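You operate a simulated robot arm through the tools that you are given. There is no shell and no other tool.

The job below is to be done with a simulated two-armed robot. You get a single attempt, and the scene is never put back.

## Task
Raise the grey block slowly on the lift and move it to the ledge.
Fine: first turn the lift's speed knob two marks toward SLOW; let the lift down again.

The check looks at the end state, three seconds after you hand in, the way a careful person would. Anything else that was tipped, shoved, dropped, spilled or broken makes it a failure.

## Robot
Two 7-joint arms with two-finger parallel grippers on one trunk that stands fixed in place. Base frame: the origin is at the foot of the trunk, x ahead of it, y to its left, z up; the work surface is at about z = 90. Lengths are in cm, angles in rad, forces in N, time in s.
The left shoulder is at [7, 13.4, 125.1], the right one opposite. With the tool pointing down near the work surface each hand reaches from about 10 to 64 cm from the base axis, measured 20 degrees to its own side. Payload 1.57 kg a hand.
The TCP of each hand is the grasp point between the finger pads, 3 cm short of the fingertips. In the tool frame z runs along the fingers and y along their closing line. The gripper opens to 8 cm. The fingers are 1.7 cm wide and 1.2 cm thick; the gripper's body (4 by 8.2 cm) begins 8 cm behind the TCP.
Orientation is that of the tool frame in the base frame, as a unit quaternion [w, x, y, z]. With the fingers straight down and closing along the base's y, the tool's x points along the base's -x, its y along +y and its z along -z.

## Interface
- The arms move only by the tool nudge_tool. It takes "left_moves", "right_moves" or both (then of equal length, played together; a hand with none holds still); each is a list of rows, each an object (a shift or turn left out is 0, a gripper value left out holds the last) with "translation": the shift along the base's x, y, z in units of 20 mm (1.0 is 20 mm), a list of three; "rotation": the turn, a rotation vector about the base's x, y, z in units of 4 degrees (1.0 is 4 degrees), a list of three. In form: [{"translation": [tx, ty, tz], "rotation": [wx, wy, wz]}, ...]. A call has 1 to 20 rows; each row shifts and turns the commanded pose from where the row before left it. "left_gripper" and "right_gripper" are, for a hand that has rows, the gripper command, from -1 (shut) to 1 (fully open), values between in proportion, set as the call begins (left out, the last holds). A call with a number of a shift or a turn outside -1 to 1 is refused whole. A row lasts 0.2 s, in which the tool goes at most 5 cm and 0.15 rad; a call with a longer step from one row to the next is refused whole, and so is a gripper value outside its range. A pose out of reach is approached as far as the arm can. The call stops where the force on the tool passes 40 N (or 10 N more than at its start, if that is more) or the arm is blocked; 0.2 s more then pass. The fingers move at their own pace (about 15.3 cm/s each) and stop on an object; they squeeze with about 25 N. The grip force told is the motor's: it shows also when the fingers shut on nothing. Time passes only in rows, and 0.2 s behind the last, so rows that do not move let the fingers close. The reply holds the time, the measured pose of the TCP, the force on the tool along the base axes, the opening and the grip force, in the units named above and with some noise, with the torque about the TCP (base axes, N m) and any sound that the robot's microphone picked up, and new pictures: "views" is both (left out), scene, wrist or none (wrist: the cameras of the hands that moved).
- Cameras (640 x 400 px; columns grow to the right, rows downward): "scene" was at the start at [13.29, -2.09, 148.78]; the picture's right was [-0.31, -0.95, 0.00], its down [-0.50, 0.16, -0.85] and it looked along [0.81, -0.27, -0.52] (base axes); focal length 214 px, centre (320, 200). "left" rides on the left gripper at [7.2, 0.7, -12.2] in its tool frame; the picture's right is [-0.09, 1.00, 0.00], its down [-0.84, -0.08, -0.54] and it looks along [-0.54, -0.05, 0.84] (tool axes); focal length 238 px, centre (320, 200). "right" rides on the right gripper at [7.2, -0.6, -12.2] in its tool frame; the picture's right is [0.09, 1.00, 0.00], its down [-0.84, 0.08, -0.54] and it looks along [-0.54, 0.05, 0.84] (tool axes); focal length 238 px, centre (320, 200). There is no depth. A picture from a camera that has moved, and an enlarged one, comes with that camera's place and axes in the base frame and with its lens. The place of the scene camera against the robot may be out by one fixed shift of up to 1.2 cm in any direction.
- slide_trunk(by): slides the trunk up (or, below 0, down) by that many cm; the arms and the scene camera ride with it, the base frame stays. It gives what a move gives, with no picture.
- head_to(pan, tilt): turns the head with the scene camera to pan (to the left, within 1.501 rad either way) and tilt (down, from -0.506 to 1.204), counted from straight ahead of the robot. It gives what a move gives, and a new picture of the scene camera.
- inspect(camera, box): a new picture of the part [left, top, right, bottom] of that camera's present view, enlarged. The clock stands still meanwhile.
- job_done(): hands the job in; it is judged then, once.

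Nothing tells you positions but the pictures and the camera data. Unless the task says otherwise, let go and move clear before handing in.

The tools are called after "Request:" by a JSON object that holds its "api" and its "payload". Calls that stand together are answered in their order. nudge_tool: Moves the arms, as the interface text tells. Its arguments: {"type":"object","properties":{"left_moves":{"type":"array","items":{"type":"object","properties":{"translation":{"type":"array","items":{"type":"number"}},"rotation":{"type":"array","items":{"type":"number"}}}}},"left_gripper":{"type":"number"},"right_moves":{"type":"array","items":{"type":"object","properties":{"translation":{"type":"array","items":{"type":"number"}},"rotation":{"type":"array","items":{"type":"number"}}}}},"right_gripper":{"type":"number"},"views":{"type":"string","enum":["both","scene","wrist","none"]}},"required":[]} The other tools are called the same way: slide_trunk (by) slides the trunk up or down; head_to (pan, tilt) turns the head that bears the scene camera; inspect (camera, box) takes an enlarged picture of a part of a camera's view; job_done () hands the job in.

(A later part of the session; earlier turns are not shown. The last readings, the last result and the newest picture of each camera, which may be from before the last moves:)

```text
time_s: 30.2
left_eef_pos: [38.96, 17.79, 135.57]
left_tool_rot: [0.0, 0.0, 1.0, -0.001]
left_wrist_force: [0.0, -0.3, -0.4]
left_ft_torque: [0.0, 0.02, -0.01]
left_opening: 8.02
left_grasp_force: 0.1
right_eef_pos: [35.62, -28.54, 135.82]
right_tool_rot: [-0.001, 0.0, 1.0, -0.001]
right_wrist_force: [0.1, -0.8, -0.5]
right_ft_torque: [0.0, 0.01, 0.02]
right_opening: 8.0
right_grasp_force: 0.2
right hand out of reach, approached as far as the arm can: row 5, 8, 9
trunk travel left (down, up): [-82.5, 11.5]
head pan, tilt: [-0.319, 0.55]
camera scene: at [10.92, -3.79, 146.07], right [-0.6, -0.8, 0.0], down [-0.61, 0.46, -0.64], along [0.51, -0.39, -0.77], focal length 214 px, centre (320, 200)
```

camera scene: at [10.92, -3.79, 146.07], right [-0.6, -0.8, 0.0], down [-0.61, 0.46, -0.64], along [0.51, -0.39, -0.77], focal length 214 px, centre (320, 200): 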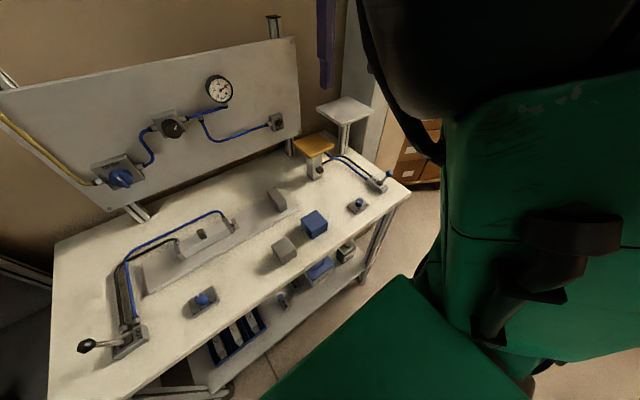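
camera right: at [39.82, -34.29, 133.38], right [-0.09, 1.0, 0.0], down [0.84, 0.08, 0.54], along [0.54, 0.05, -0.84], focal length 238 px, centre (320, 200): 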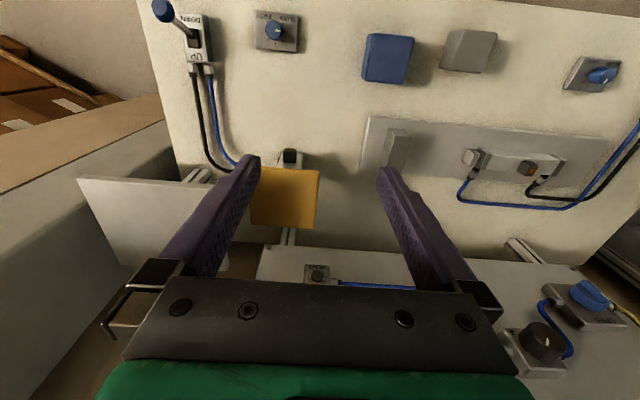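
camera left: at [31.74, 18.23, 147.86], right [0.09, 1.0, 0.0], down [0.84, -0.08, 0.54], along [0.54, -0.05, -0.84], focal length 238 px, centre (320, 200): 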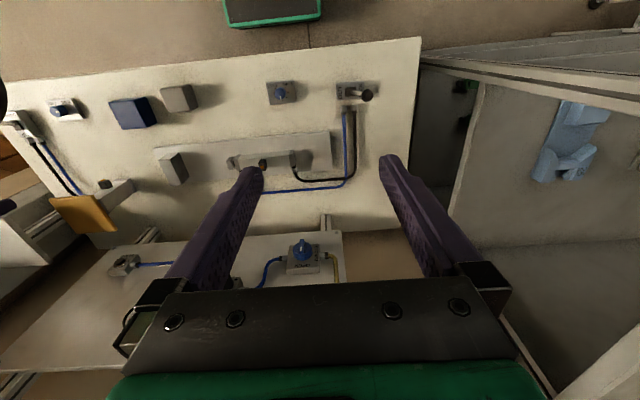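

The scene camera's pose has shifted, so the upper arm seems to be pressing on the head. I'll back off right away along the same path.

Request:
{"api": "nudge_tool", "payload": {"right_moves": [{"translation": [-0.1, -0.9, 0]}, {"translation": [-0.1, -0.9, 0]}, {"translation": [-0.1, -0.9, 0]}, {"translation": [-0.1, -0.9, 0]}, {"translation": [-0.1, -0.9, 0]}, {"translation": [-0.1, -0.9, 0]}, {"translation": [-0.1, -0.9, 0]}, {"translation": [-0.1, -0.9, 0]}], "views": "scene"}}

```text
time_s: 32.0
left_eef_pos: [39.1, 17.34, 135.62]
left_tool_rot: [0.001, 0.0, 1.0, 0.0]
left_wrist_force: [-0.4, 0.1, 0.1]
left_ft_torque: [0.01, 0.02, 0.0]
left_opening: 8.02
left_grasp_force: 0.1
right_eef_pos: [33.96, -43.23, 135.79]
right_tool_rot: [0.001, 0.0, 1.0, 0.0]
right_wrist_force: [-0.4, 0.5, 0.3]
right_ft_torque: [0.04, 0.0, -0.01]
right_opening: 8.03
right_grasp_force: 0.1
trunk travel left (down, up): [-82.5, 11.5]
head pan, tilt: [-0.319, 0.55]
camera scene: at [13.32, -2.25, 148.78], right [-0.31, -0.95, 0.0], down [-0.5, 0.17, -0.85], along [0.81, -0.27, -0.52], focal length 214 px, centre (320, 200)
```

scene: 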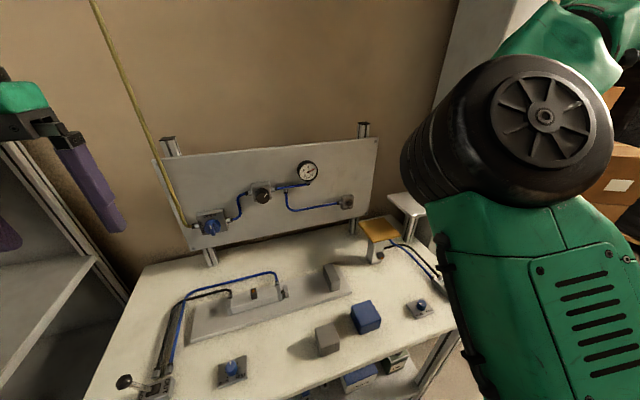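

The camera is back as it was. The quoted reach line (20° to the right, near the work surface) passes right by the grey block, so I'll try the approach low: come down first, then go left above the bench.

Request:
{"api": "nudge_tool", "payload": {"right_moves": [{"translation": [0.1, 0.1, -0.98]}, {"translation": [0.1, 0.1, -0.98]}, {"translation": [0.1, 0.1, -0.98]}, {"translation": [0.1, 0.1, -0.98]}, {"translation": [0.1, 0.1, -0.98]}, {"translation": [0.1, 0.1, -0.98]}, {"translation": [0.1, 0.1, -0.98]}, {"translation": [0.1, 0.1, -0.98]}, {"translation": [0.1, 0.1, -0.98]}, {"translation": [0.1, 0.1, -0.98]}, {"translation": [0.1, 0.1, -0.98]}, {"translation": [0.1, 0.1, -0.98]}, {"translation": [0.1, 0.1, -0.98]}, {"translation": [0.1, 0.1, -0.98]}, {"translation": [0.1, 0.1, -0.98]}], "views": "none"}}

Request:
{"api": "nudge_tool", "payload": {"right_moves": [{"translation": [0, 0.8, 0]}, {"translation": [0, 0.8, 0]}, {"translation": [0, 0.8, 0]}, {"translation": [0, 0.8, 0]}, {"translation": [0, 0.8, 0]}, {"translation": [0, 0.8, 0]}], "views": "both"}}

```text
time_s: 35.2
left_eef_pos: [38.95, 17.59, 135.52]
left_tool_rot: [0.0, 0.0, 1.0, 0.0]
left_wrist_force: [0.0, 0.4, -0.8]
left_ft_torque: [0.01, 0.0, 0.01]
left_opening: 7.99
left_grasp_force: 0.0
right_eef_pos: [37.08, -40.05, 106.52]
right_tool_rot: [0.0, -0.001, 1.0, -0.001]
right_wrist_force: [0.0, 0.0, -0.1]
right_ft_torque: [0.01, 0.01, -0.01]
right_opening: 7.99
right_grasp_force: 0.1
trunk travel left (down, up): [-82.5, 11.5]
head pan, tilt: [-0.319, 0.55]
```

```text
time_s: 36.6
left_eef_pos: [38.99, 17.53, 135.63]
left_tool_rot: [-0.001, 0.0, 1.0, 0.0]
left_wrist_force: [0.0, -0.3, -0.3]
left_ft_torque: [-0.03, 0.01, -0.01]
left_opening: 8.02
left_grasp_force: 0.1
right_eef_pos: [38.56, -37.86, 106.16]
right_tool_rot: [0.0, -0.002, 1.0, -0.001]
right_wrist_force: [0.6, -0.9, -0.3]
right_ft_torque: [0.01, -0.01, -0.01]
right_opening: 7.98
right_grasp_force: 0.0
right hand out of reach, approached as far as the arm can: row 2, 3, 4, 5, 6
trunk travel left (down, up): [-82.5, 11.5]
head pan, tilt: [-0.319, 0.55]
camera scene: at [13.31, -2.09, 148.78], right [-0.31, -0.95, 0.0], down [-0.5, 0.16, -0.85], along [0.81, -0.27, -0.52], focal length 214 px, centre (320, 200)
camera right: at [31.45, -38.51, 118.21], right [-0.09, 1.0, 0.0], down [0.84, 0.08, 0.54], along [0.54, 0.05, -0.84], focal length 238 px, centre (320, 200)
```

scene: 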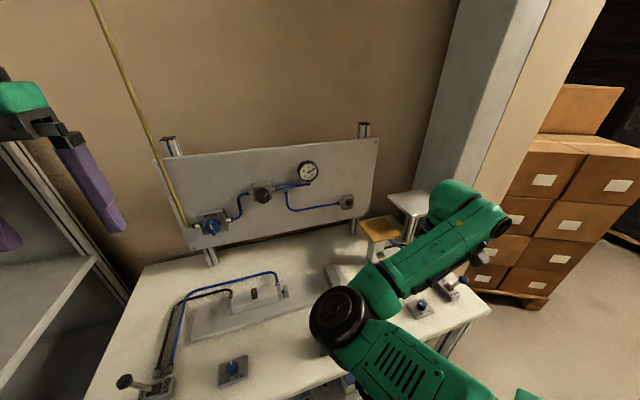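
right: 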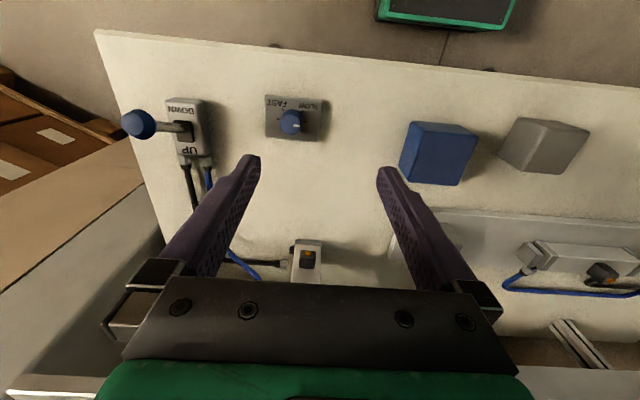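

The upper arm is locked pointing straight ahead with the elbow inside. I'll try to swing the elbow outward by turning the hand counter-clockwise a lot, since the gripper is symmetric, in the free space above the knob.

Request:
{"api": "nudge_tool", "payload": {"right_moves": [{"translation": [0, -0.5, 1]}, {"translation": [0, -0.5, 1]}, {"translation": [0, -0.5, 1]}, {"translation": [0, -0.5, 1]}, {"translation": [0, -0.5, 1]}, {"translation": [0, -0.5, 1]}], "views": "none"}}

Request:
{"api": "nudge_tool", "payload": {"right_moves": [{"rotation": [0, 0, 1]}, {"rotation": [0, 0, 1]}, {"rotation": [0, 0, 1]}, {"rotation": [0, 0, 1]}, {"rotation": [0, 0, 1]}, {"rotation": [0, 0, 1]}, {"rotation": [0, 0, 1]}, {"rotation": [0, 0, 1]}, {"rotation": [0, 0, 1]}, {"rotation": [0, 0, 1]}, {"rotation": [0, 0, 1]}, {"rotation": [0, 0, 1]}, {"rotation": [0, 0, 1]}, {"rotation": [0, 0, 1]}, {"rotation": [0, 0, 1]}, {"rotation": [0, 0, 1]}, {"rotation": [0, 0, 1]}, {"rotation": [0, 0, 1]}, {"rotation": [0, 0, 1]}, {"rotation": [0, 0, 1]}], "views": "scene"}}

```text
time_s: 38.0
left_eef_pos: [38.94, 17.52, 135.57]
left_tool_rot: [0.0, 0.0, 1.0, 0.0]
left_wrist_force: [0.0, -0.7, 0.3]
left_ft_torque: [-0.01, -0.04, 0.02]
left_opening: 8.0
left_grasp_force: 0.0
right_eef_pos: [38.33, -43.89, 117.93]
right_tool_rot: [0.0, 0.0, 1.0, -0.001]
right_wrist_force: [0.1, -0.3, -0.8]
right_ft_torque: [-0.02, 0.04, 0.0]
right_opening: 8.01
right_grasp_force: 0.1
trunk travel left (down, up): [-82.5, 11.5]
head pan, tilt: [-0.319, 0.55]
```

```text
time_s: 42.2
left_eef_pos: [38.92, 17.68, 135.65]
left_tool_rot: [0.0, 0.0, 1.0, 0.0]
left_wrist_force: [-0.3, 0.2, 0.1]
left_ft_torque: [0.01, 0.02, 0.06]
left_opening: 8.0
left_grasp_force: 0.0
right_eef_pos: [38.32, -43.99, 118.15]
right_tool_rot: [0.0, -0.644, 0.765, -0.001]
right_wrist_force: [-0.1, 0.0, -0.1]
right_ft_torque: [0.0, -0.01, -0.02]
right_opening: 8.0
right_grasp_force: 0.1
trunk travel left (down, up): [-82.5, 11.5]
head pan, tilt: [-0.319, 0.55]
camera scene: at [13.29, -2.09, 148.78], right [-0.31, -0.95, 0.0], down [-0.5, 0.16, -0.85], along [0.81, -0.27, -0.52], focal length 214 px, centre (320, 200)
```

scene: 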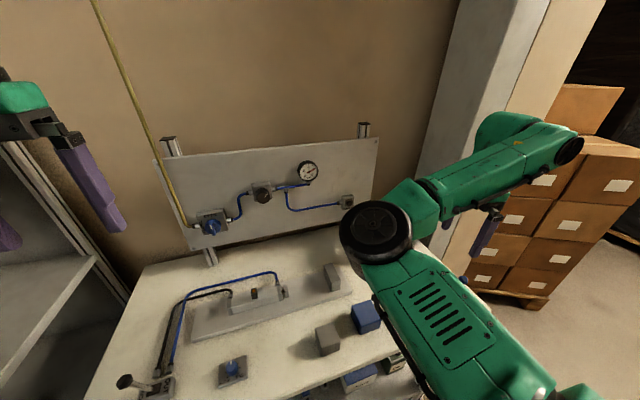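

The elbow has hardly moved. I'll keep turning.

Request:
{"api": "nudge_tool", "payload": {"right_moves": [{"rotation": [0, 0, 1]}, {"rotation": [0, 0, 1]}, {"rotation": [0, 0, 1]}, {"rotation": [0, 0, 1]}, {"rotation": [0, 0, 1]}, {"rotation": [0, 0, 1]}, {"rotation": [0, 0, 1]}, {"rotation": [0, 0, 1]}, {"rotation": [0, 0, 1]}, {"rotation": [0, 0, 1]}, {"rotation": [0, 0, 1]}, {"rotation": [0, 0, 1]}, {"rotation": [0, 0, 1]}, {"rotation": [0, 0, 1]}, {"rotation": [0, 0, 1]}, {"rotation": [0, 0, 1]}, {"rotation": [0, 0, 1]}, {"rotation": [0, 0, 1]}, {"rotation": [0, 0, 1]}, {"rotation": [0, 0, 1]}], "views": "scene"}}

```text
time_s: 46.4
left_eef_pos: [38.89, 17.56, 135.69]
left_tool_rot: [0.0, 0.0, 1.0, -0.001]
left_wrist_force: [-0.4, 0.2, 0.5]
left_ft_torque: [-0.02, -0.01, 0.0]
left_opening: 7.99
left_grasp_force: 0.0
right_eef_pos: [38.53, -43.96, 118.07]
right_tool_rot: [-0.001, 0.985, -0.172, -0.001]
right_wrist_force: [0.4, 0.0, 0.5]
right_ft_torque: [-0.02, -0.01, -0.01]
right_opening: 7.97
right_grasp_force: 0.0
trunk travel left (down, up): [-82.5, 11.5]
head pan, tilt: [-0.319, 0.55]
camera scene: at [13.29, -2.09, 148.78], right [-0.31, -0.95, 0.0], down [-0.5, 0.16, -0.85], along [0.81, -0.27, -0.52], focal length 214 px, centre (320, 200)
```

scene: 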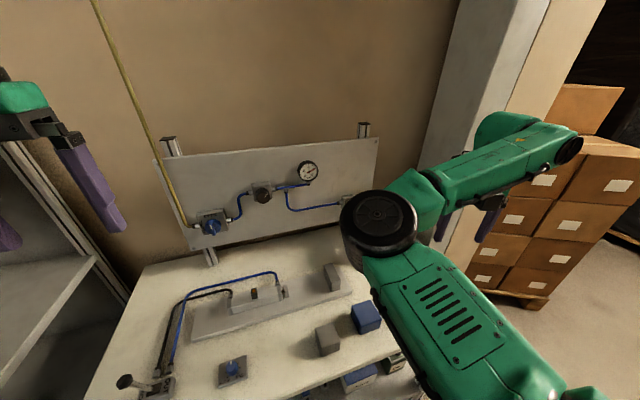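

Still no limit. I'll turn further and watch for the elbow to begin moving.

Request:
{"api": "nudge_tool", "payload": {"right_moves": [{"rotation": [0, 0, 1]}, {"rotation": [0, 0, 1]}, {"rotation": [0, 0, 1]}, {"rotation": [0, 0, 1]}, {"rotation": [0, 0, 1]}, {"rotation": [0, 0, 1]}, {"rotation": [0, 0, 1]}, {"rotation": [0, 0, 1]}, {"rotation": [0, 0, 1]}, {"rotation": [0, 0, 1]}, {"rotation": [0, 0, 1]}, {"rotation": [0, 0, 1]}, {"rotation": [0, 0, 1]}, {"rotation": [0, 0, 1]}, {"rotation": [0, 0, 1]}, {"rotation": [0, 0, 1]}, {"rotation": [0, 0, 1]}, {"rotation": [0, 0, 1]}, {"rotation": [0, 0, 1]}, {"rotation": [0, 0, 1]}], "views": "scene"}}

```text
time_s: 50.6
left_eef_pos: [39.0, 17.5, 135.66]
left_tool_rot: [-0.001, 0.0, 1.0, 0.0]
left_wrist_force: [0.4, -0.6, -0.1]
left_ft_torque: [0.02, 0.03, 0.0]
left_opening: 7.99
left_grasp_force: 0.0
right_eef_pos: [38.44, -43.93, 118.06]
right_tool_rot: [-0.001, 0.866, 0.5, -0.002]
right_wrist_force: [-0.4, -0.3, -0.1]
right_ft_torque: [-0.01, 0.02, 0.0]
right_opening: 7.99
right_grasp_force: 0.1
trunk travel left (down, up): [-82.5, 11.5]
head pan, tilt: [-0.319, 0.55]
camera scene: at [13.29, -2.09, 148.78], right [-0.31, -0.95, 0.0], down [-0.5, 0.16, -0.85], along [0.81, -0.27, -0.52], focal length 214 px, centre (320, 200)
```

scene: 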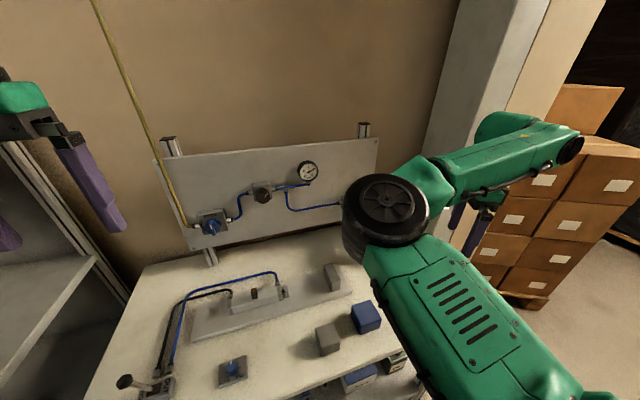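

The elbow is starting to rise, which is the motion I want. I'll turn more.

Request:
{"api": "nudge_tool", "payload": {"right_moves": [{"rotation": [0, 0, 1]}, {"rotation": [0, 0, 1]}, {"rotation": [0, 0, 1]}, {"rotation": [0, 0, 1]}, {"rotation": [0, 0, 1]}, {"rotation": [0, 0, 1]}, {"rotation": [0, 0, 1]}, {"rotation": [0, 0, 1]}, {"rotation": [0, 0, 1]}, {"rotation": [0, 0, 1]}], "views": "scene"}}

```text
time_s: 52.8
left_eef_pos: [38.9, 17.46, 135.71]
left_tool_rot: [0.0, 0.0, 1.0, 0.0]
left_wrist_force: [-0.3, 0.6, -0.7]
left_ft_torque: [0.02, -0.02, 0.02]
left_opening: 8.01
left_grasp_force: 0.1
right_eef_pos: [38.38, -43.82, 118.07]
right_tool_rot: [0.0, 0.642, 0.767, -0.001]
right_wrist_force: [-0.4, -0.3, -0.7]
right_ft_torque: [0.0, 0.01, 0.01]
right_opening: 8.01
right_grasp_force: 0.1
trunk travel left (down, up): [-82.5, 11.5]
head pan, tilt: [-0.319, 0.55]
camera scene: at [13.2, -2.13, 148.79], right [-0.31, -0.95, 0.0], down [-0.5, 0.16, -0.85], along [0.81, -0.27, -0.52], focal length 214 px, centre (320, 200)
```

scene: 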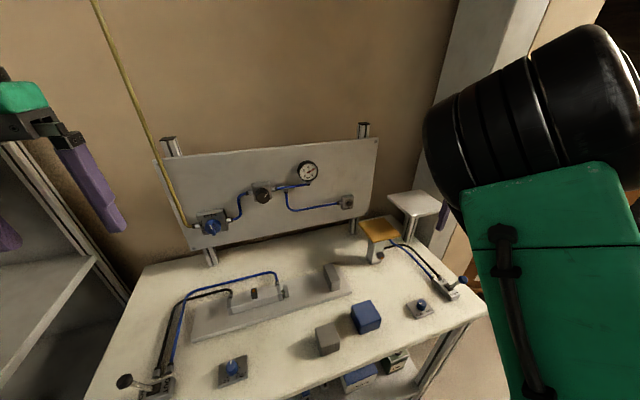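

The elbow has flipped up and outward. Next I'll move left toward the grey block in stages, watching the head camera's pose for contact.

Request:
{"api": "nudge_tool", "payload": {"right_moves": [{"translation": [0, 0.9, 0]}, {"translation": [0, 0.9, 0]}, {"translation": [0, 0.9, 0]}, {"translation": [0, 0.9, 0]}, {"translation": [0, 0.9, 0]}, {"translation": [0, 0.9, 0]}], "views": "scene"}}

```text
time_s: 54.2
left_eef_pos: [39.07, 17.57, 135.57]
left_tool_rot: [0.0, 0.0, 1.0, 0.0]
left_wrist_force: [0.0, -0.2, -0.1]
left_ft_torque: [0.0, 0.02, 0.0]
left_opening: 7.99
left_grasp_force: 0.1
right_eef_pos: [38.38, -33.24, 118.03]
right_tool_rot: [-0.004, 0.644, 0.765, 0.0]
right_wrist_force: [0.2, 0.0, -0.2]
right_ft_torque: [0.01, 0.02, 0.02]
right_opening: 7.99
right_grasp_force: 0.1
trunk travel left (down, up): [-82.5, 11.5]
head pan, tilt: [-0.319, 0.55]
camera scene: at [13.25, -2.06, 148.79], right [-0.31, -0.95, 0.0], down [-0.5, 0.16, -0.85], along [0.81, -0.27, -0.52], focal length 214 px, centre (320, 200)
```

scene: 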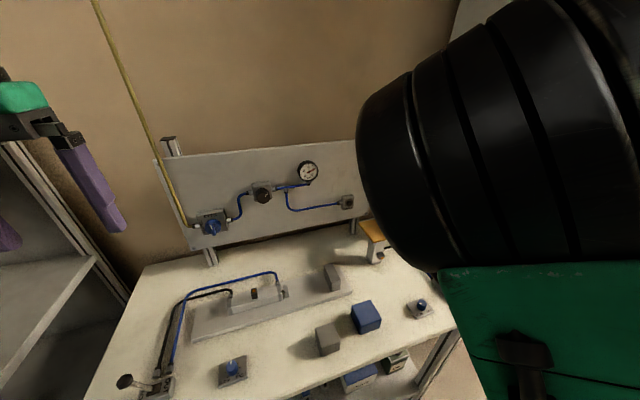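

The elbow is close to the head. I'll lower the hand as it goes left and turn a little more to swing the elbow outward.

Request:
{"api": "nudge_tool", "payload": {"right_moves": [{"translation": [0, 0.2, -0.9], "rotation": [0, 0, 0.8]}, {"translation": [0, 0.2, -0.9], "rotation": [0, 0, 0.8]}, {"translation": [0, 0.2, -0.9], "rotation": [0, 0, 0.8]}, {"translation": [0, 0.2, -0.9], "rotation": [0, 0, 0.8]}], "views": "both"}}

```text
time_s: 55.2
left_eef_pos: [39.03, 17.61, 135.72]
left_tool_rot: [0.001, 0.0, 1.0, 0.0]
left_wrist_force: [-0.4, 0.3, 0.4]
left_ft_torque: [0.0, 0.0, 0.0]
left_opening: 8.0
left_grasp_force: 0.1
right_eef_pos: [38.67, -31.36, 110.81]
right_tool_rot: [0.0, 0.553, 0.833, -0.001]
right_wrist_force: [-0.4, 0.3, -0.7]
right_ft_torque: [0.01, -0.03, -0.01]
right_opening: 8.01
right_grasp_force: 0.0
trunk travel left (down, up): [-82.5, 11.5]
head pan, tilt: [-0.319, 0.55]
camera scene: at [13.32, -2.14, 148.78], right [-0.31, -0.95, 0.0], down [-0.5, 0.16, -0.85], along [0.81, -0.27, -0.52], focal length 214 px, centre (320, 200)
camera right: at [35.28, -25.02, 122.92], right [0.88, 0.47, 0.0], down [0.4, -0.74, 0.54], along [0.25, -0.48, -0.84], focal length 238 px, centre (320, 200)
```

scene: 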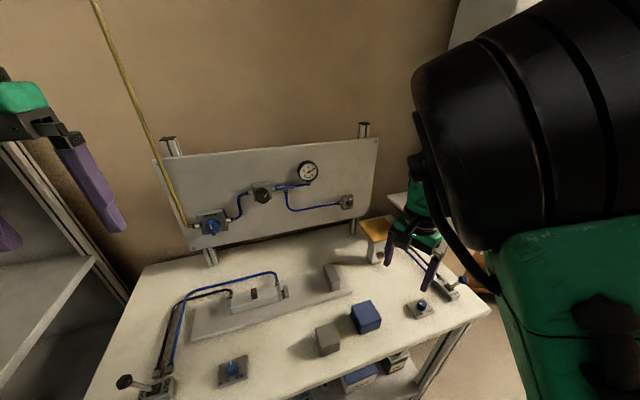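
right: 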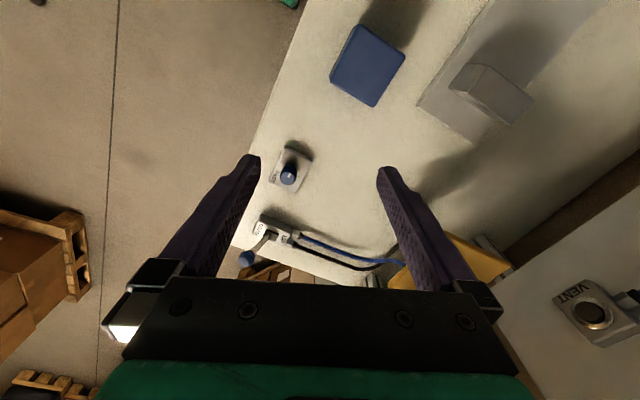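

That opened a gap at the head. I'll continue left at this height to above the grey block.

Request:
{"api": "nudge_tool", "payload": {"right_moves": [{"translation": [0, 0.7, 0], "rotation": [0, 0, 0.8]}, {"translation": [0, 0.7, 0], "rotation": [0, 0, 0.8]}, {"translation": [0, 0.7, 0], "rotation": [0, 0, 0.8]}, {"translation": [0, 0.7, 0], "rotation": [0, 0, 0.8]}, {"translation": [0, 0.7, 0], "rotation": [0, 0, 0.8]}, {"translation": [0, 0.7, 0], "rotation": [0, 0, 0.8]}], "views": "scene"}}

```text
time_s: 56.6
left_eef_pos: [39.03, 17.5, 135.55]
left_tool_rot: [0.0, 0.0, 1.0, -0.001]
left_wrist_force: [1.1, 0.4, 0.0]
left_ft_torque: [0.0, 0.01, -0.02]
left_opening: 8.01
left_grasp_force: 0.1
right_eef_pos: [41.92, -27.1, 115.62]
right_tool_rot: [-0.003, 0.411, 0.911, -0.005]
right_wrist_force: [0.6, 1.1, 0.4]
right_ft_torque: [0.01, 0.0, 0.01]
right_opening: 8.01
right_grasp_force: 0.0
right hand out of reach, approached as far as the arm can: row 4, 5, 6
trunk travel left (down, up): [-82.5, 11.5]
head pan, tilt: [-0.319, 0.55]
camera scene: at [13.34, -2.08, 148.78], right [-0.31, -0.95, 0.0], down [-0.5, 0.16, -0.85], along [0.81, -0.27, -0.52], focal length 214 px, centre (320, 200)
```

scene: 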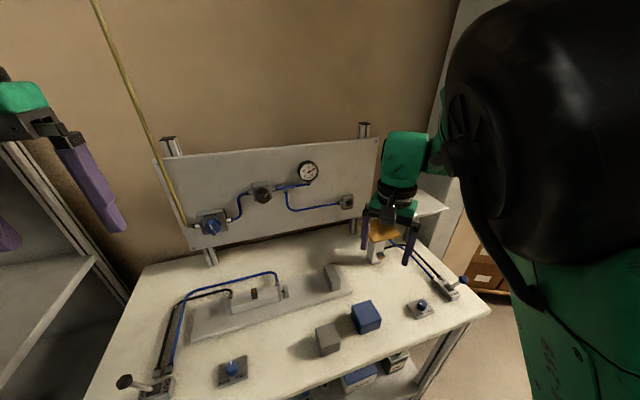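

The yaw has reached its limit. Now I'll only translate left while turning back slightly, and come down again.

Request:
{"api": "nudge_tool", "payload": {"right_moves": [{"translation": [-0.2, 0.6, -0.3], "rotation": [0, 0, -0.5]}, {"translation": [-0.2, 0.6, -0.3], "rotation": [0, 0, -0.5]}, {"translation": [-0.2, 0.6, -0.3], "rotation": [0, 0, -0.5]}, {"translation": [-0.2, 0.6, -0.3], "rotation": [0, 0, -0.5]}, {"translation": [-0.2, 0.6, -0.3], "rotation": [0, 0, -0.5]}, {"translation": [-0.2, 0.6, -0.3], "rotation": [0, 0, -0.5]}], "views": "both"}}

```text
time_s: 58.0
left_eef_pos: [38.9, 17.68, 135.55]
left_tool_rot: [-0.001, 0.0, 1.0, 0.0]
left_wrist_force: [0.0, -0.7, 0.9]
left_ft_torque: [0.01, 0.0, -0.01]
left_opening: 7.99
left_grasp_force: 0.1
right_eef_pos: [41.13, -24.99, 112.75]
right_tool_rot: [-0.002, 0.502, 0.865, 0.003]
right_wrist_force: [-0.2, 0.0, -0.1]
right_ft_torque: [-0.02, 0.0, 0.0]
right_opening: 8.0
right_grasp_force: 0.0
right hand out of reach, approached as far as the arm can: row 3, 4, 5, 6
trunk travel left (down, up): [-82.5, 11.5]
head pan, tilt: [-0.319, 0.55]
camera scene: at [13.3, -2.1, 148.78], right [-0.31, -0.95, 0.0], down [-0.5, 0.16, -0.85], along [0.81, -0.27, -0.52], focal length 214 px, centre (320, 200)
camera right: at [36.98, -19.27, 124.88], right [0.82, 0.58, 0.0], down [0.48, -0.69, 0.54], along [0.31, -0.44, -0.84], focal length 238 px, centre (320, 200)
```

scene: 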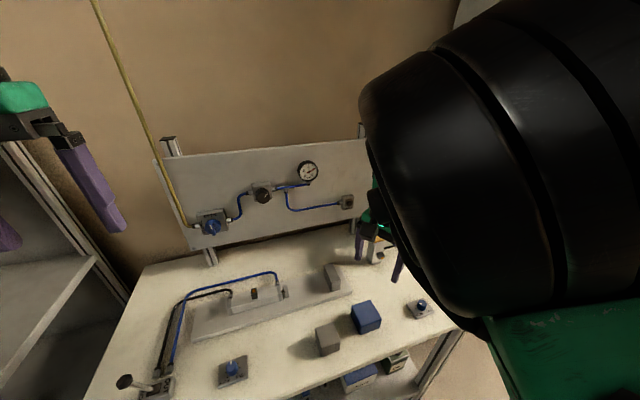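
right: 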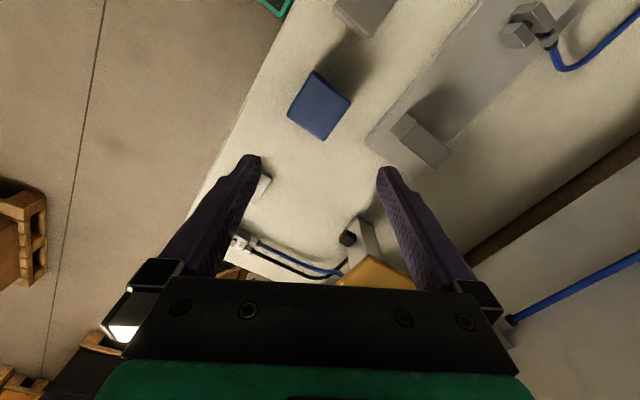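

I'll turn the yaw back well off its limit, then retry going left with the elbow still up.

Request:
{"api": "nudge_tool", "payload": {"right_moves": [{"rotation": [0, 0, -1]}, {"rotation": [0, 0, -1]}, {"rotation": [0, 0, -1]}, {"rotation": [0, 0, -1]}, {"rotation": [0, 0, -1]}, {"rotation": [0, 0, -1]}, {"rotation": [0, 0, -1]}, {"rotation": [0, 0, -1]}, {"rotation": [0, 0, -1]}, {"rotation": [0, 0, -1]}], "views": "none"}}

Request:
{"api": "nudge_tool", "payload": {"right_moves": [{"translation": [0, 0.6, 0]}, {"translation": [0, 0.6, 0]}, {"translation": [0, 0.6, 0]}], "views": "scene"}}

```text
time_s: 60.2
left_eef_pos: [38.99, 17.51, 135.61]
left_tool_rot: [0.0, 0.0, 1.0, 0.0]
left_wrist_force: [-0.4, -0.4, 0.4]
left_ft_torque: [-0.02, 0.01, 0.01]
left_opening: 8.01
left_grasp_force: 0.2
right_eef_pos: [40.99, -24.96, 112.76]
right_tool_rot: [-0.005, 0.767, 0.642, 0.002]
right_wrist_force: [-0.2, 0.5, 0.4]
right_ft_torque: [-0.01, 0.0, -0.02]
right_opening: 7.94
right_grasp_force: 0.0
trunk travel left (down, up): [-82.5, 11.5]
head pan, tilt: [-0.319, 0.55]
```

```text
time_s: 61.0
left_eef_pos: [39.07, 17.55, 135.69]
left_tool_rot: [-0.001, 0.0, 1.0, -0.001]
left_wrist_force: [0.1, -0.3, 0.1]
left_ft_torque: [-0.03, 0.01, -0.02]
left_opening: 7.98
left_grasp_force: 0.1
right_eef_pos: [42.05, -24.65, 113.5]
right_tool_rot: [-0.004, 0.766, 0.642, 0.003]
right_wrist_force: [-0.7, 0.7, -0.3]
right_ft_torque: [0.01, 0.0, -0.01]
right_opening: 8.01
right_grasp_force: 0.1
right hand out of reach, approached as far as the arm can: row 1, 2, 3
trunk travel left (down, up): [-82.5, 11.5]
head pan, tilt: [-0.319, 0.55]
camera scene: at [13.3, -2.08, 148.78], right [-0.31, -0.95, 0.0], down [-0.5, 0.16, -0.85], along [0.81, -0.27, -0.52], focal length 214 px, centre (320, 200)
```

scene: 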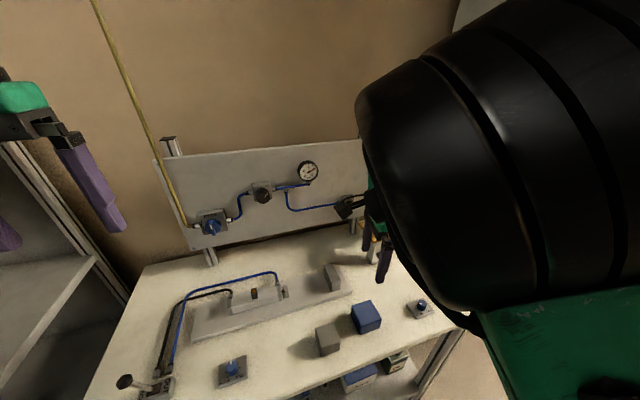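

It's still blocked at this height. The quoted reach is for near the work surface, so I'll try lower, staying above the blue block.

Request:
{"api": "nudge_tool", "payload": {"right_moves": [{"translation": [0, 0, -0.8]}, {"translation": [0, 0, -0.8]}, {"translation": [0, 0, -0.8]}, {"translation": [0, 0, -0.8]}, {"translation": [0, 0, -0.8]}], "views": "none"}}

Request:
{"api": "nudge_tool", "payload": {"right_moves": [{"translation": [0, 0.6, 0]}, {"translation": [0, 0.6, 0]}, {"translation": [0, 0.6, 0]}], "views": "both"}}

```text
time_s: 62.2
left_eef_pos: [39.01, 17.57, 135.58]
left_tool_rot: [0.0, 0.0, 1.0, 0.001]
left_wrist_force: [-0.9, 0.4, -0.2]
left_ft_torque: [-0.04, 0.02, -0.01]
left_opening: 8.0
left_grasp_force: 0.1
right_eef_pos: [42.57, -25.73, 105.71]
right_tool_rot: [-0.01, 0.771, 0.636, 0.015]
right_wrist_force: [0.5, 0.4, 0.2]
right_ft_torque: [0.02, 0.0, 0.01]
right_opening: 7.99
right_grasp_force: 0.1
right hand out of reach, approached as far as the arm can: row 2, 4
trunk travel left (down, up): [-82.5, 11.5]
head pan, tilt: [-0.319, 0.55]
```

```text
time_s: 63.0
left_eef_pos: [39.1, 17.59, 135.52]
left_tool_rot: [-0.001, 0.0, 1.0, 0.0]
left_wrist_force: [-0.4, -0.4, -0.2]
left_ft_torque: [0.0, 0.01, 0.0]
left_opening: 8.0
left_grasp_force: 0.0
right_eef_pos: [43.85, -25.21, 105.83]
right_tool_rot: [-0.01, 0.771, 0.636, 0.013]
right_wrist_force: [-0.4, -0.4, -0.3]
right_ft_torque: [-0.03, 0.02, 0.01]
right_opening: 8.01
right_grasp_force: 0.0
right hand out of reach, approached as far as the arm can: row 1, 2, 3
trunk travel left (down, up): [-82.5, 11.5]
head pan, tilt: [-0.319, 0.55]
camera scene: at [13.32, -2.08, 148.78], right [-0.31, -0.95, 0.0], down [-0.5, 0.16, -0.85], along [0.81, -0.27, -0.52], focal length 214 px, centre (320, 200)
camera right: at [44.46, -18.5, 118.25], right [0.99, -0.1, 0.0], down [-0.09, -0.85, 0.51], along [-0.05, -0.51, -0.86], focal length 238 px, centre (320, 200)
```

scene: 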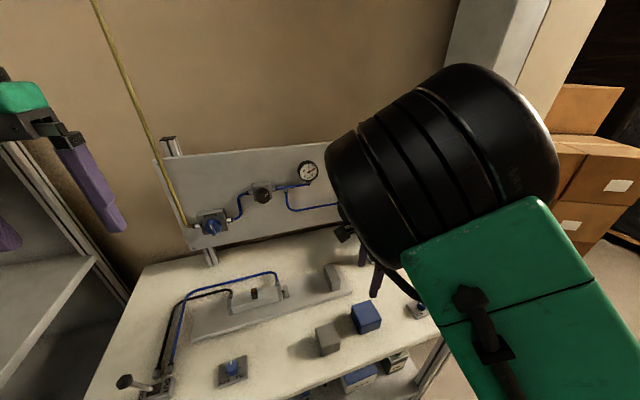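
right: 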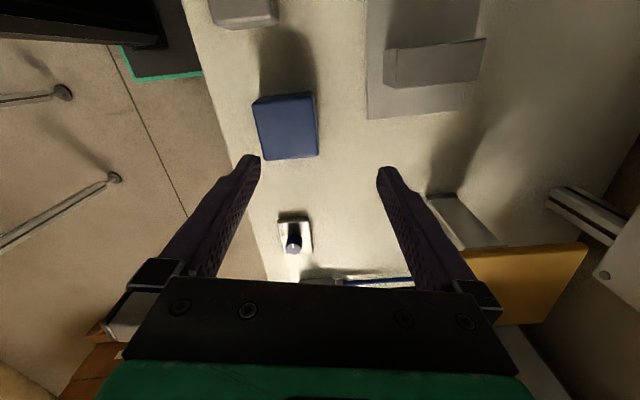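

Both elbow postures meet a shoulder limit. Raising the trunk gives the arm more room below the shoulder, so I'll try that.

Request:
{"api": "slide_trunk", "payload": {"by": 11}}

Request:
{"api": "nudge_tool", "payload": {"right_moves": [{"translation": [-0.2, 0, -0.8]}, {"translation": [-0.2, 0, -0.8]}, {"translation": [-0.2, 0, -0.8]}, {"translation": [-0.2, 0, -0.8]}, {"translation": [-0.2, 0, -0.8]}, {"translation": [-0.2, 0, -0.8]}], "views": "scene"}}

Request:
{"api": "nudge_tool", "payload": {"right_moves": [{"translation": [0, 0.6, 0]}, {"translation": [0, 0.6, 0]}, {"translation": [0, 0.6, 0]}], "views": "scene"}}

```text
time_s: 64.4
left_eef_pos: [39.05, 17.54, 146.56]
left_tool_rot: [0.0, 0.0, 1.0, -0.001]
left_wrist_force: [-0.3, -1.4, 0.3]
left_ft_torque: [0.02, 0.04, 0.02]
left_opening: 8.03
left_grasp_force: 0.0
right_eef_pos: [43.5, -25.34, 116.54]
right_tool_rot: [-0.013, 0.774, 0.634, 0.007]
right_wrist_force: [0.6, 0.2, 0.6]
right_ft_torque: [0.0, -0.02, -0.03]
right_opening: 8.03
right_grasp_force: 0.0
trunk travel left (down, up): [-93.5, 0.5]
head pan, tilt: [-0.319, 0.55]
```

```text
time_s: 65.8
left_eef_pos: [38.94, 17.69, 146.61]
left_tool_rot: [0.0, 0.0, 1.0, 0.0]
left_wrist_force: [-0.9, -0.4, 0.0]
left_ft_torque: [-0.01, -0.01, 0.0]
left_opening: 7.99
left_grasp_force: 0.1
right_eef_pos: [41.84, -27.09, 107.26]
right_tool_rot: [-0.002, 0.766, 0.643, -0.003]
right_wrist_force: [-0.6, -0.2, 0.2]
right_ft_torque: [0.01, -0.02, 0.0]
right_opening: 8.0
right_grasp_force: 0.1
right hand out of reach, approached as far as the arm can: row 1, 3, 4, 5, 6
trunk travel left (down, up): [-93.5, 0.5]
head pan, tilt: [-0.319, 0.55]
camera scene: at [13.34, -2.1, 159.78], right [-0.31, -0.95, 0.0], down [-0.5, 0.16, -0.85], along [0.81, -0.27, -0.52], focal length 214 px, centre (320, 200)
```

scene: 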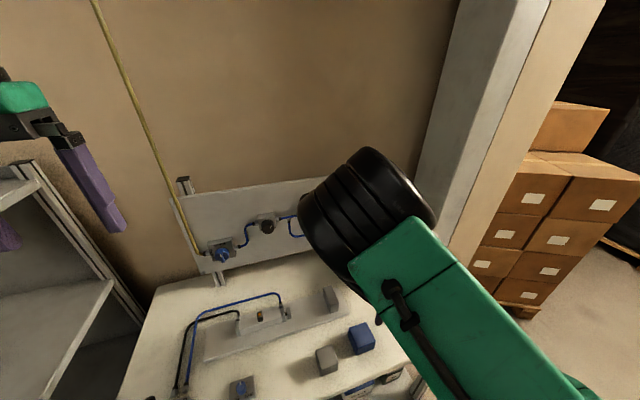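

```text
time_s: 66.6
left_eef_pos: [39.0, 17.63, 146.67]
left_tool_rot: [0.0, 0.0, 1.0, 0.001]
left_wrist_force: [0.0, -0.3, 0.8]
left_ft_torque: [0.01, 0.0, 0.02]
left_opening: 7.99
left_grasp_force: 0.1
right_eef_pos: [43.46, -26.27, 107.56]
right_tool_rot: [-0.003, 0.766, 0.643, -0.002]
right_wrist_force: [-0.2, 0.2, 0.1]
right_ft_torque: [0.0, -0.03, 0.01]
right_opening: 8.02
right_grasp_force: 0.1
right hand out of reach, approached as far as the arm can: row 1, 2, 3
trunk travel left (down, up): [-93.5, 0.5]
head pan, tilt: [-0.319, 0.55]
camera scene: at [13.31, -2.08, 159.78], right [-0.31, -0.95, 0.0], down [-0.5, 0.16, -0.85], along [0.81, -0.27, -0.52], focal length 214 px, centre (320, 200)
```

scene: 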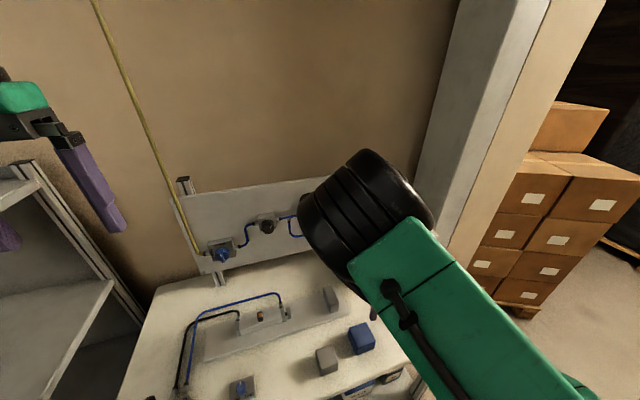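

The limit stays the same. I'll reverse to the elbow-inside posture out on the right, go low, and retry the turning trick so that the elbow drops below and swings outward.

Request:
{"api": "nudge_tool", "payload": {"right_moves": [{"translation": [-0.3, -0.8, 0.2], "rotation": [0, 0, -1]}, {"translation": [-0.3, -0.8, 0.2], "rotation": [0, 0, -1]}, {"translation": [-0.3, -0.8, 0.2], "rotation": [0, 0, -1]}, {"translation": [-0.3, -0.8, 0.2], "rotation": [0, 0, -1]}, {"translation": [-0.3, -0.8, 0.2], "rotation": [0, 0, -1]}, {"translation": [-0.3, -0.8, 0.2], "rotation": [0, 0, -1]}, {"translation": [-0.3, -0.8, 0.2], "rotation": [0, 0, -1]}, {"translation": [-0.3, -0.8, 0.2], "rotation": [0, 0, -1]}, {"translation": [-0.3, -0.8, 0.2], "rotation": [0, 0, -1]}, {"translation": [-0.3, -0.8, 0.2], "rotation": [0, 0, -1]}, {"translation": [0, -0.8, 0], "rotation": [0, 0, -1]}, {"translation": [0, 0, 0], "rotation": [0, 0, -1]}, {"translation": [0, 0, 0], "rotation": [0, 0, -1]}, {"translation": [0, 0, 0], "rotation": [0, 0, -1]}, {"translation": [0, 0, 0], "rotation": [0, 0, -1]}, {"translation": [0, 0, 0], "rotation": [0, 0, -1]}, {"translation": [0, 0, 0], "rotation": [0, 0, -1]}, {"translation": [0, 0, 0], "rotation": [0, 0, -1]}], "views": "scene"}}

```text
time_s: 70.4
left_eef_pos: [39.03, 17.58, 146.6]
left_tool_rot: [0.0, 0.0, 1.0, 0.0]
left_wrist_force: [-0.5, -0.2, -0.4]
left_ft_torque: [-0.02, -0.02, 0.0]
left_opening: 8.0
left_grasp_force: 0.0
right_eef_pos: [37.39, -43.96, 111.47]
right_tool_rot: [-0.003, 0.998, 0.07, -0.001]
right_wrist_force: [0.6, 0.6, 0.2]
right_ft_torque: [-0.03, -0.03, 0.0]
right_opening: 8.0
right_grasp_force: 0.0
trunk travel left (down, up): [-93.5, 0.5]
head pan, tilt: [-0.319, 0.55]
camera scene: at [13.3, -2.1, 159.78], right [-0.31, -0.95, 0.0], down [-0.5, 0.16, -0.85], along [0.81, -0.27, -0.52], focal length 214 px, centre (320, 200)
```

scene: 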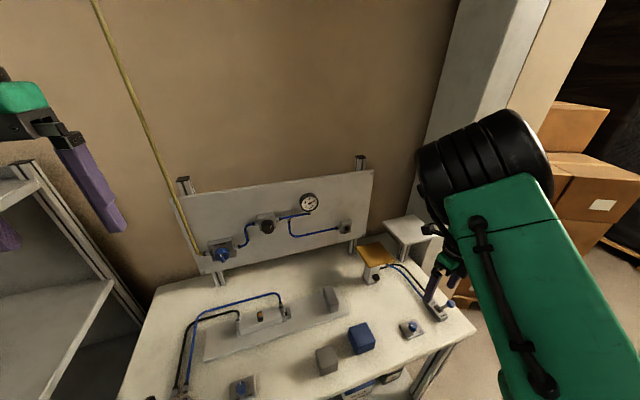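

The arm now bends with the elbow high. I'll stretch it nearly straight out to the right front in clear air, then roll the hand so the upper-arm roll unwinds, and bend again with the elbow low.

Request:
{"api": "nudge_tool", "payload": {"right_moves": [{"translation": [0.5, -0.5, 0.4]}, {"translation": [0.5, -0.5, 0.4]}, {"translation": [0.5, -0.5, 0.4]}, {"translation": [0.5, -0.5, 0.4]}, {"translation": [0.5, -0.5, 0.4]}, {"translation": [0.5, -0.5, 0.4]}, {"translation": [0.5, -0.5, 0]}, {"translation": [0.5, -0.5, 0]}, {"translation": [0.5, -0.5, 0]}, {"translation": [0.5, -0.5, 0]}, {"translation": [0.5, -0.5, 0]}, {"translation": [0.5, -0.5, 0]}], "views": "scene"}}

```text
time_s: 73.0
left_eef_pos: [38.98, 17.48, 146.68]
left_tool_rot: [0.0, 0.0, 1.0, 0.001]
left_wrist_force: [-0.5, -0.2, 0.1]
left_ft_torque: [-0.01, 0.0, -0.06]
left_opening: 8.0
left_grasp_force: 0.0
right_eef_pos: [48.63, -55.21, 116.18]
right_tool_rot: [-0.003, 0.998, 0.069, 0.0]
right_wrist_force: [-0.1, -0.5, 0.1]
right_ft_torque: [0.0, -0.01, 0.01]
right_opening: 8.02
right_grasp_force: 0.0
right hand out of reach, approached as far as the arm can: row 12
trunk travel left (down, up): [-93.5, 0.5]
head pan, tilt: [-0.319, 0.55]
camera scene: at [13.25, -2.26, 159.78], right [-0.31, -0.95, 0.0], down [-0.5, 0.17, -0.85], along [0.81, -0.27, -0.52], focal length 214 px, centre (320, 200)
```

scene: 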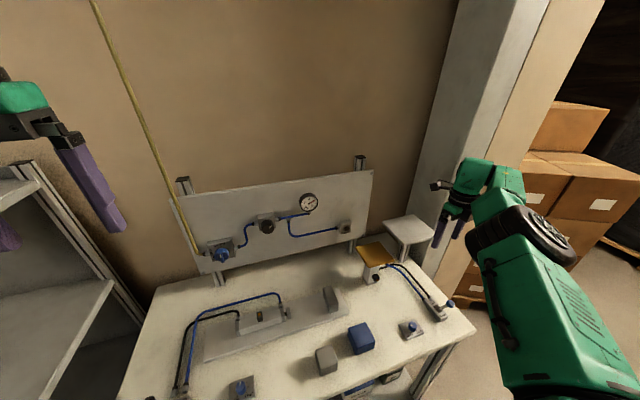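

The arm is nearly straight. Next I'll roll the hand about the arm's axis, moving the TCP so the wrist stays about where it is.

Request:
{"api": "nudge_tool", "payload": {"right_moves": [{"translation": [-0.49, -0.49, 0.02], "rotation": [-0.7, 0.7, 0]}, {"translation": [-0.49, -0.49, 0.07], "rotation": [-0.7, 0.7, 0]}, {"translation": [-0.49, -0.49, 0.12], "rotation": [-0.7, 0.7, 0]}, {"translation": [-0.48, -0.48, 0.17], "rotation": [-0.7, 0.7, 0]}, {"translation": [-0.47, -0.47, 0.22], "rotation": [-0.7, 0.7, 0]}, {"translation": [-0.46, -0.46, 0.26], "rotation": [-0.7, 0.7, 0]}, {"translation": [-0.44, -0.44, 0.31], "rotation": [-0.7, 0.7, 0]}, {"translation": [-0.43, -0.43, 0.35], "rotation": [-0.7, 0.7, 0]}, {"translation": [-0.41, -0.41, 0.39], "rotation": [-0.7, 0.7, 0]}, {"translation": [-0.39, -0.39, 0.43], "rotation": [-0.7, 0.7, 0]}, {"translation": [-0.37, -0.37, 0.47], "rotation": [-0.7, 0.7, 0]}, {"translation": [-0.34, -0.34, 0.5], "rotation": [-0.7, 0.7, 0]}], "views": "scene"}}

```text
time_s: 75.6
left_eef_pos: [38.91, 17.47, 146.7]
left_tool_rot: [0.0, 0.0, 1.0, 0.001]
left_wrist_force: [0.9, 0.2, -0.3]
left_ft_torque: [0.0, -0.02, 0.0]
left_opening: 8.04
left_grasp_force: 0.0
right_eef_pos: [38.12, -65.68, 123.06]
right_tool_rot: [0.262, 0.913, 0.064, -0.306]
right_wrist_force: [0.8, 0.0, 0.4]
right_ft_torque: [-0.01, -0.02, 0.02]
right_opening: 7.99
right_grasp_force: 0.0
trunk travel left (down, up): [-93.5, 0.5]
head pan, tilt: [-0.319, 0.55]
camera scene: at [13.29, -2.09, 159.78], right [-0.31, -0.95, 0.0], down [-0.5, 0.16, -0.85], along [0.81, -0.27, -0.52], focal length 214 px, centre (320, 200)
```

scene: 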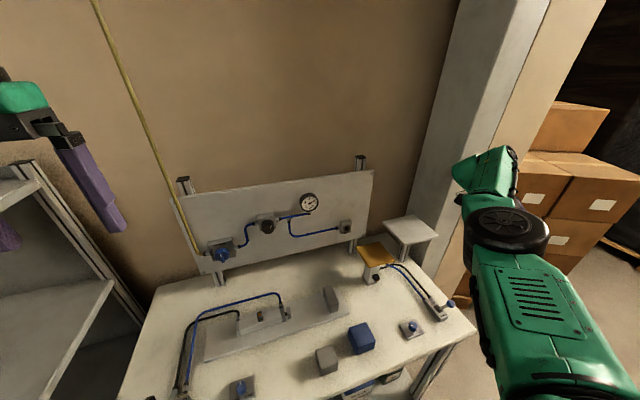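

The elbow cap has rolled from facing right to facing up, so the trick is working. I'll keep rolling.

Request:
{"api": "nudge_tool", "payload": {"right_moves": [{"translation": [-0.32, -0.32, 0.53], "rotation": [-0.7, 0.7, 0]}, {"translation": [-0.29, -0.29, 0.56], "rotation": [-0.7, 0.7, 0]}, {"translation": [-0.26, -0.26, 0.59], "rotation": [-0.7, 0.7, 0]}, {"translation": [-0.23, -0.23, 0.61], "rotation": [-0.7, 0.7, 0]}, {"translation": [-0.2, -0.2, 0.64], "rotation": [-0.7, 0.7, 0]}, {"translation": [-0.17, -0.17, 0.65], "rotation": [-0.7, 0.7, 0]}, {"translation": [-0.14, -0.14, 0.67], "rotation": [-0.7, 0.7, 0]}, {"translation": [-0.1, -0.1, 0.68], "rotation": [-0.7, 0.7, 0]}, {"translation": [-0.07, -0.07, 0.69], "rotation": [-0.7, 0.7, 0]}, {"translation": [-0.03, -0.03, 0.7], "rotation": [-0.7, 0.7, 0]}], "views": "scene"}}

```text
time_s: 77.8
left_eef_pos: [39.07, 17.63, 146.53]
left_tool_rot: [0.0, 0.0, 1.0, 0.001]
left_wrist_force: [1.0, -0.6, 0.4]
left_ft_torque: [0.02, 0.0, 0.01]
left_opening: 7.99
left_grasp_force: 0.0
right_eef_pos: [34.47, -68.97, 135.68]
right_tool_rot: [0.45, 0.724, 0.05, -0.521]
right_wrist_force: [0.5, 0.6, -0.4]
right_ft_torque: [-0.04, -0.01, -0.01]
right_opening: 8.0
right_grasp_force: 0.2
trunk travel left (down, up): [-93.5, 0.5]
head pan, tilt: [-0.319, 0.55]
camera scene: at [13.3, -2.08, 159.78], right [-0.31, -0.95, 0.0], down [-0.5, 0.16, -0.85], along [0.81, -0.27, -0.52], focal length 214 px, centre (320, 200)
```

scene: 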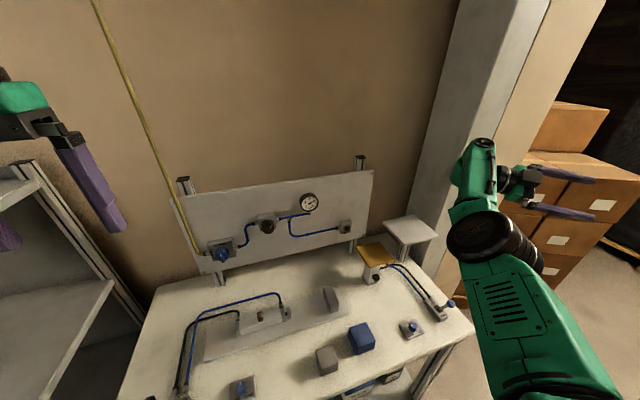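

The cap now faces up and left. One more stretch of roll.

Request:
{"api": "nudge_tool", "payload": {"right_moves": [{"translation": [0, 0, 0.7], "rotation": [-0.7, 0.7, 0]}, {"translation": [0.03, 0.03, 0.7], "rotation": [-0.7, 0.7, 0]}, {"translation": [0.07, 0.07, 0.69], "rotation": [-0.7, 0.7, 0]}, {"translation": [0.1, 0.1, 0.68], "rotation": [-0.7, 0.7, 0]}, {"translation": [0.14, 0.14, 0.67], "rotation": [-0.7, 0.7, 0]}, {"translation": [0.17, 0.17, 0.66], "rotation": [-0.7, 0.7, 0]}, {"translation": [0.2, 0.2, 0.64], "rotation": [-0.7, 0.7, 0]}, {"translation": [0.23, 0.23, 0.62], "rotation": [-0.7, 0.7, 0]}], "views": "scene"}}

```text
time_s: 79.6
left_eef_pos: [39.03, 17.5, 146.57]
left_tool_rot: [0.0, 0.0, 1.0, 0.0]
left_wrist_force: [1.2, -0.4, 0.1]
left_ft_torque: [0.0, -0.02, 0.02]
left_opening: 7.99
left_grasp_force: 0.0
right_eef_pos: [36.39, -67.37, 146.33]
right_tool_rot: [-0.565, -0.508, -0.036, 0.649]
right_wrist_force: [-0.2, 0.1, -0.1]
right_ft_torque: [0.0, 0.0, 0.0]
right_opening: 7.99
right_grasp_force: 0.0
trunk travel left (down, up): [-93.5, 0.5]
head pan, tilt: [-0.319, 0.55]
camera scene: at [13.31, -2.09, 159.78], right [-0.31, -0.95, 0.0], down [-0.5, 0.16, -0.85], along [0.81, -0.27, -0.52], focal length 214 px, centre (320, 200)
```

scene: 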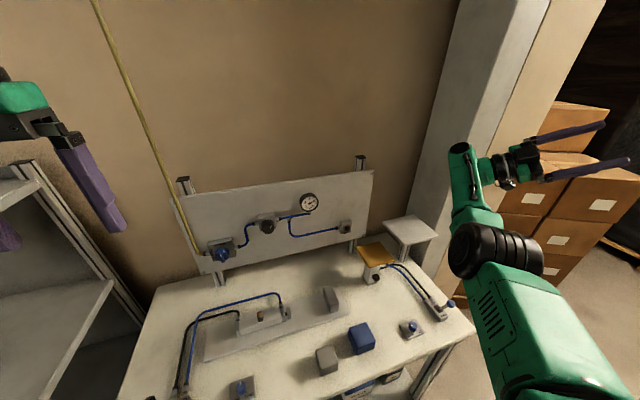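

The cap faces left now, so the elbow will bend downward. I'll retract the arm by about 17 cm to bend it.

Request:
{"api": "nudge_tool", "payload": {"right_moves": [{"translation": [-0.5, 0.5, 0]}, {"translation": [-0.5, 0.5, 0]}, {"translation": [-0.5, 0.5, 0]}, {"translation": [-0.5, 0.5, 0]}, {"translation": [-0.5, 0.5, 0]}, {"translation": [-0.5, 0.5, 0]}, {"translation": [-0.5, 0.5, 0]}, {"translation": [-0.5, 0.5, 0]}, {"translation": [-0.5, 0.5, 0]}, {"translation": [-0.5, 0.5, 0]}, {"translation": [-0.5, 0.5, 0]}, {"translation": [-0.5, 0.5, 0]}], "views": "scene"}}

```text
time_s: 82.2
left_eef_pos: [38.93, 17.65, 146.68]
left_tool_rot: [0.0, 0.001, 1.0, 0.0]
left_wrist_force: [0.4, 0.6, -0.4]
left_ft_torque: [0.01, 0.01, -0.02]
left_opening: 8.01
left_grasp_force: 0.0
right_eef_pos: [24.59, -55.15, 146.17]
right_tool_rot: [-0.563, -0.509, -0.035, 0.65]
right_wrist_force: [0.0, -0.5, 0.7]
right_ft_torque: [0.03, -0.03, 0.03]
right_opening: 7.99
right_grasp_force: 0.0
trunk travel left (down, up): [-93.5, 0.5]
head pan, tilt: [-0.319, 0.55]
camera scene: at [13.24, -1.99, 159.79], right [-0.31, -0.95, 0.0], down [-0.5, 0.16, -0.85], along [0.81, -0.27, -0.52], focal length 214 px, centre (320, 200)
```

scene: 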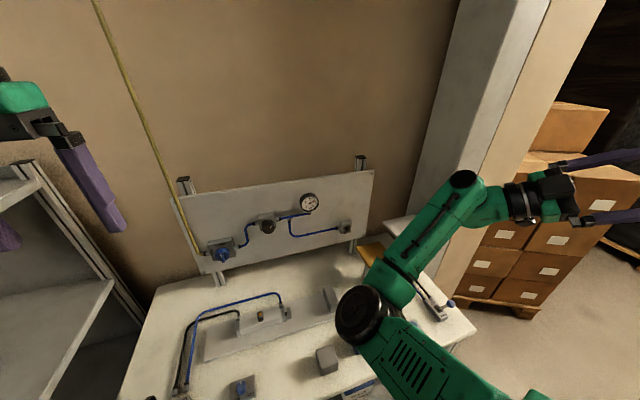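

The elbow is inside and low. I'll unroll the hand here with the elbow bent, so the wrist takes that rotation and the upper arm keeps its new roll.

Request:
{"api": "nudge_tool", "payload": {"right_moves": [{"translation": [-0.23, -0.23, -0.62], "rotation": [0.7, -0.7, 0]}, {"translation": [-0.2, -0.2, -0.64], "rotation": [0.7, -0.7, 0]}, {"translation": [-0.17, -0.17, -0.66], "rotation": [0.7, -0.7, 0]}, {"translation": [-0.14, -0.14, -0.67], "rotation": [0.7, -0.7, 0]}, {"translation": [-0.1, -0.1, -0.68], "rotation": [0.7, -0.7, 0]}, {"translation": [-0.07, -0.07, -0.69], "rotation": [0.7, -0.7, 0]}, {"translation": [-0.03, -0.03, -0.7], "rotation": [0.7, -0.7, 0]}, {"translation": [0, 0, -0.7], "rotation": [0.7, -0.7, 0]}, {"translation": [0.03, 0.03, -0.7], "rotation": [0.7, -0.7, 0]}, {"translation": [0.07, 0.07, -0.69], "rotation": [0.7, -0.7, 0]}, {"translation": [0.1, 0.1, -0.68], "rotation": [0.7, -0.7, 0]}, {"translation": [0.14, 0.14, -0.67], "rotation": [0.7, -0.7, 0]}, {"translation": [0.17, 0.17, -0.66], "rotation": [0.7, -0.7, 0]}, {"translation": [0.2, 0.2, -0.64], "rotation": [0.7, -0.7, 0]}, {"translation": [0.23, 0.23, -0.62], "rotation": [0.7, -0.7, 0]}], "views": "scene"}}

```text
time_s: 85.4
left_eef_pos: [39.04, 17.67, 146.67]
left_tool_rot: [0.0, -0.001, 1.0, 0.0]
left_wrist_force: [0.1, -0.1, -0.5]
left_ft_torque: [0.02, 0.0, -0.01]
left_opening: 8.0
left_grasp_force: 0.1
right_eef_pos: [24.25, -55.47, 126.36]
right_tool_rot: [0.323, 0.867, 0.061, -0.374]
right_wrist_force: [-0.2, 0.1, 0.7]
right_ft_torque: [0.02, 0.02, 0.01]
right_opening: 8.02
right_grasp_force: 0.1
trunk travel left (down, up): [-93.5, 0.5]
head pan, tilt: [-0.319, 0.55]
camera scene: at [13.29, -2.1, 159.78], right [-0.31, -0.95, 0.0], down [-0.5, 0.16, -0.85], along [0.81, -0.27, -0.52], focal length 214 px, centre (320, 200)
```

scene: 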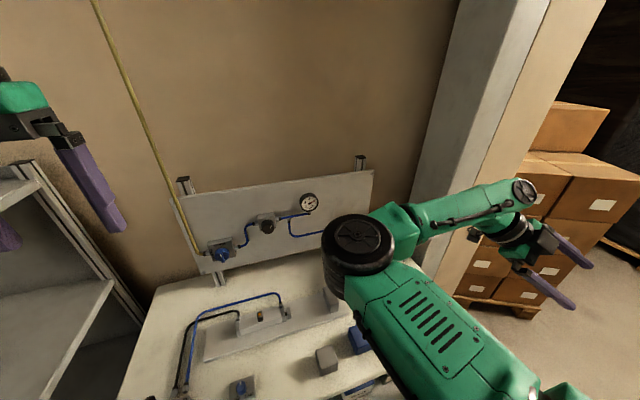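

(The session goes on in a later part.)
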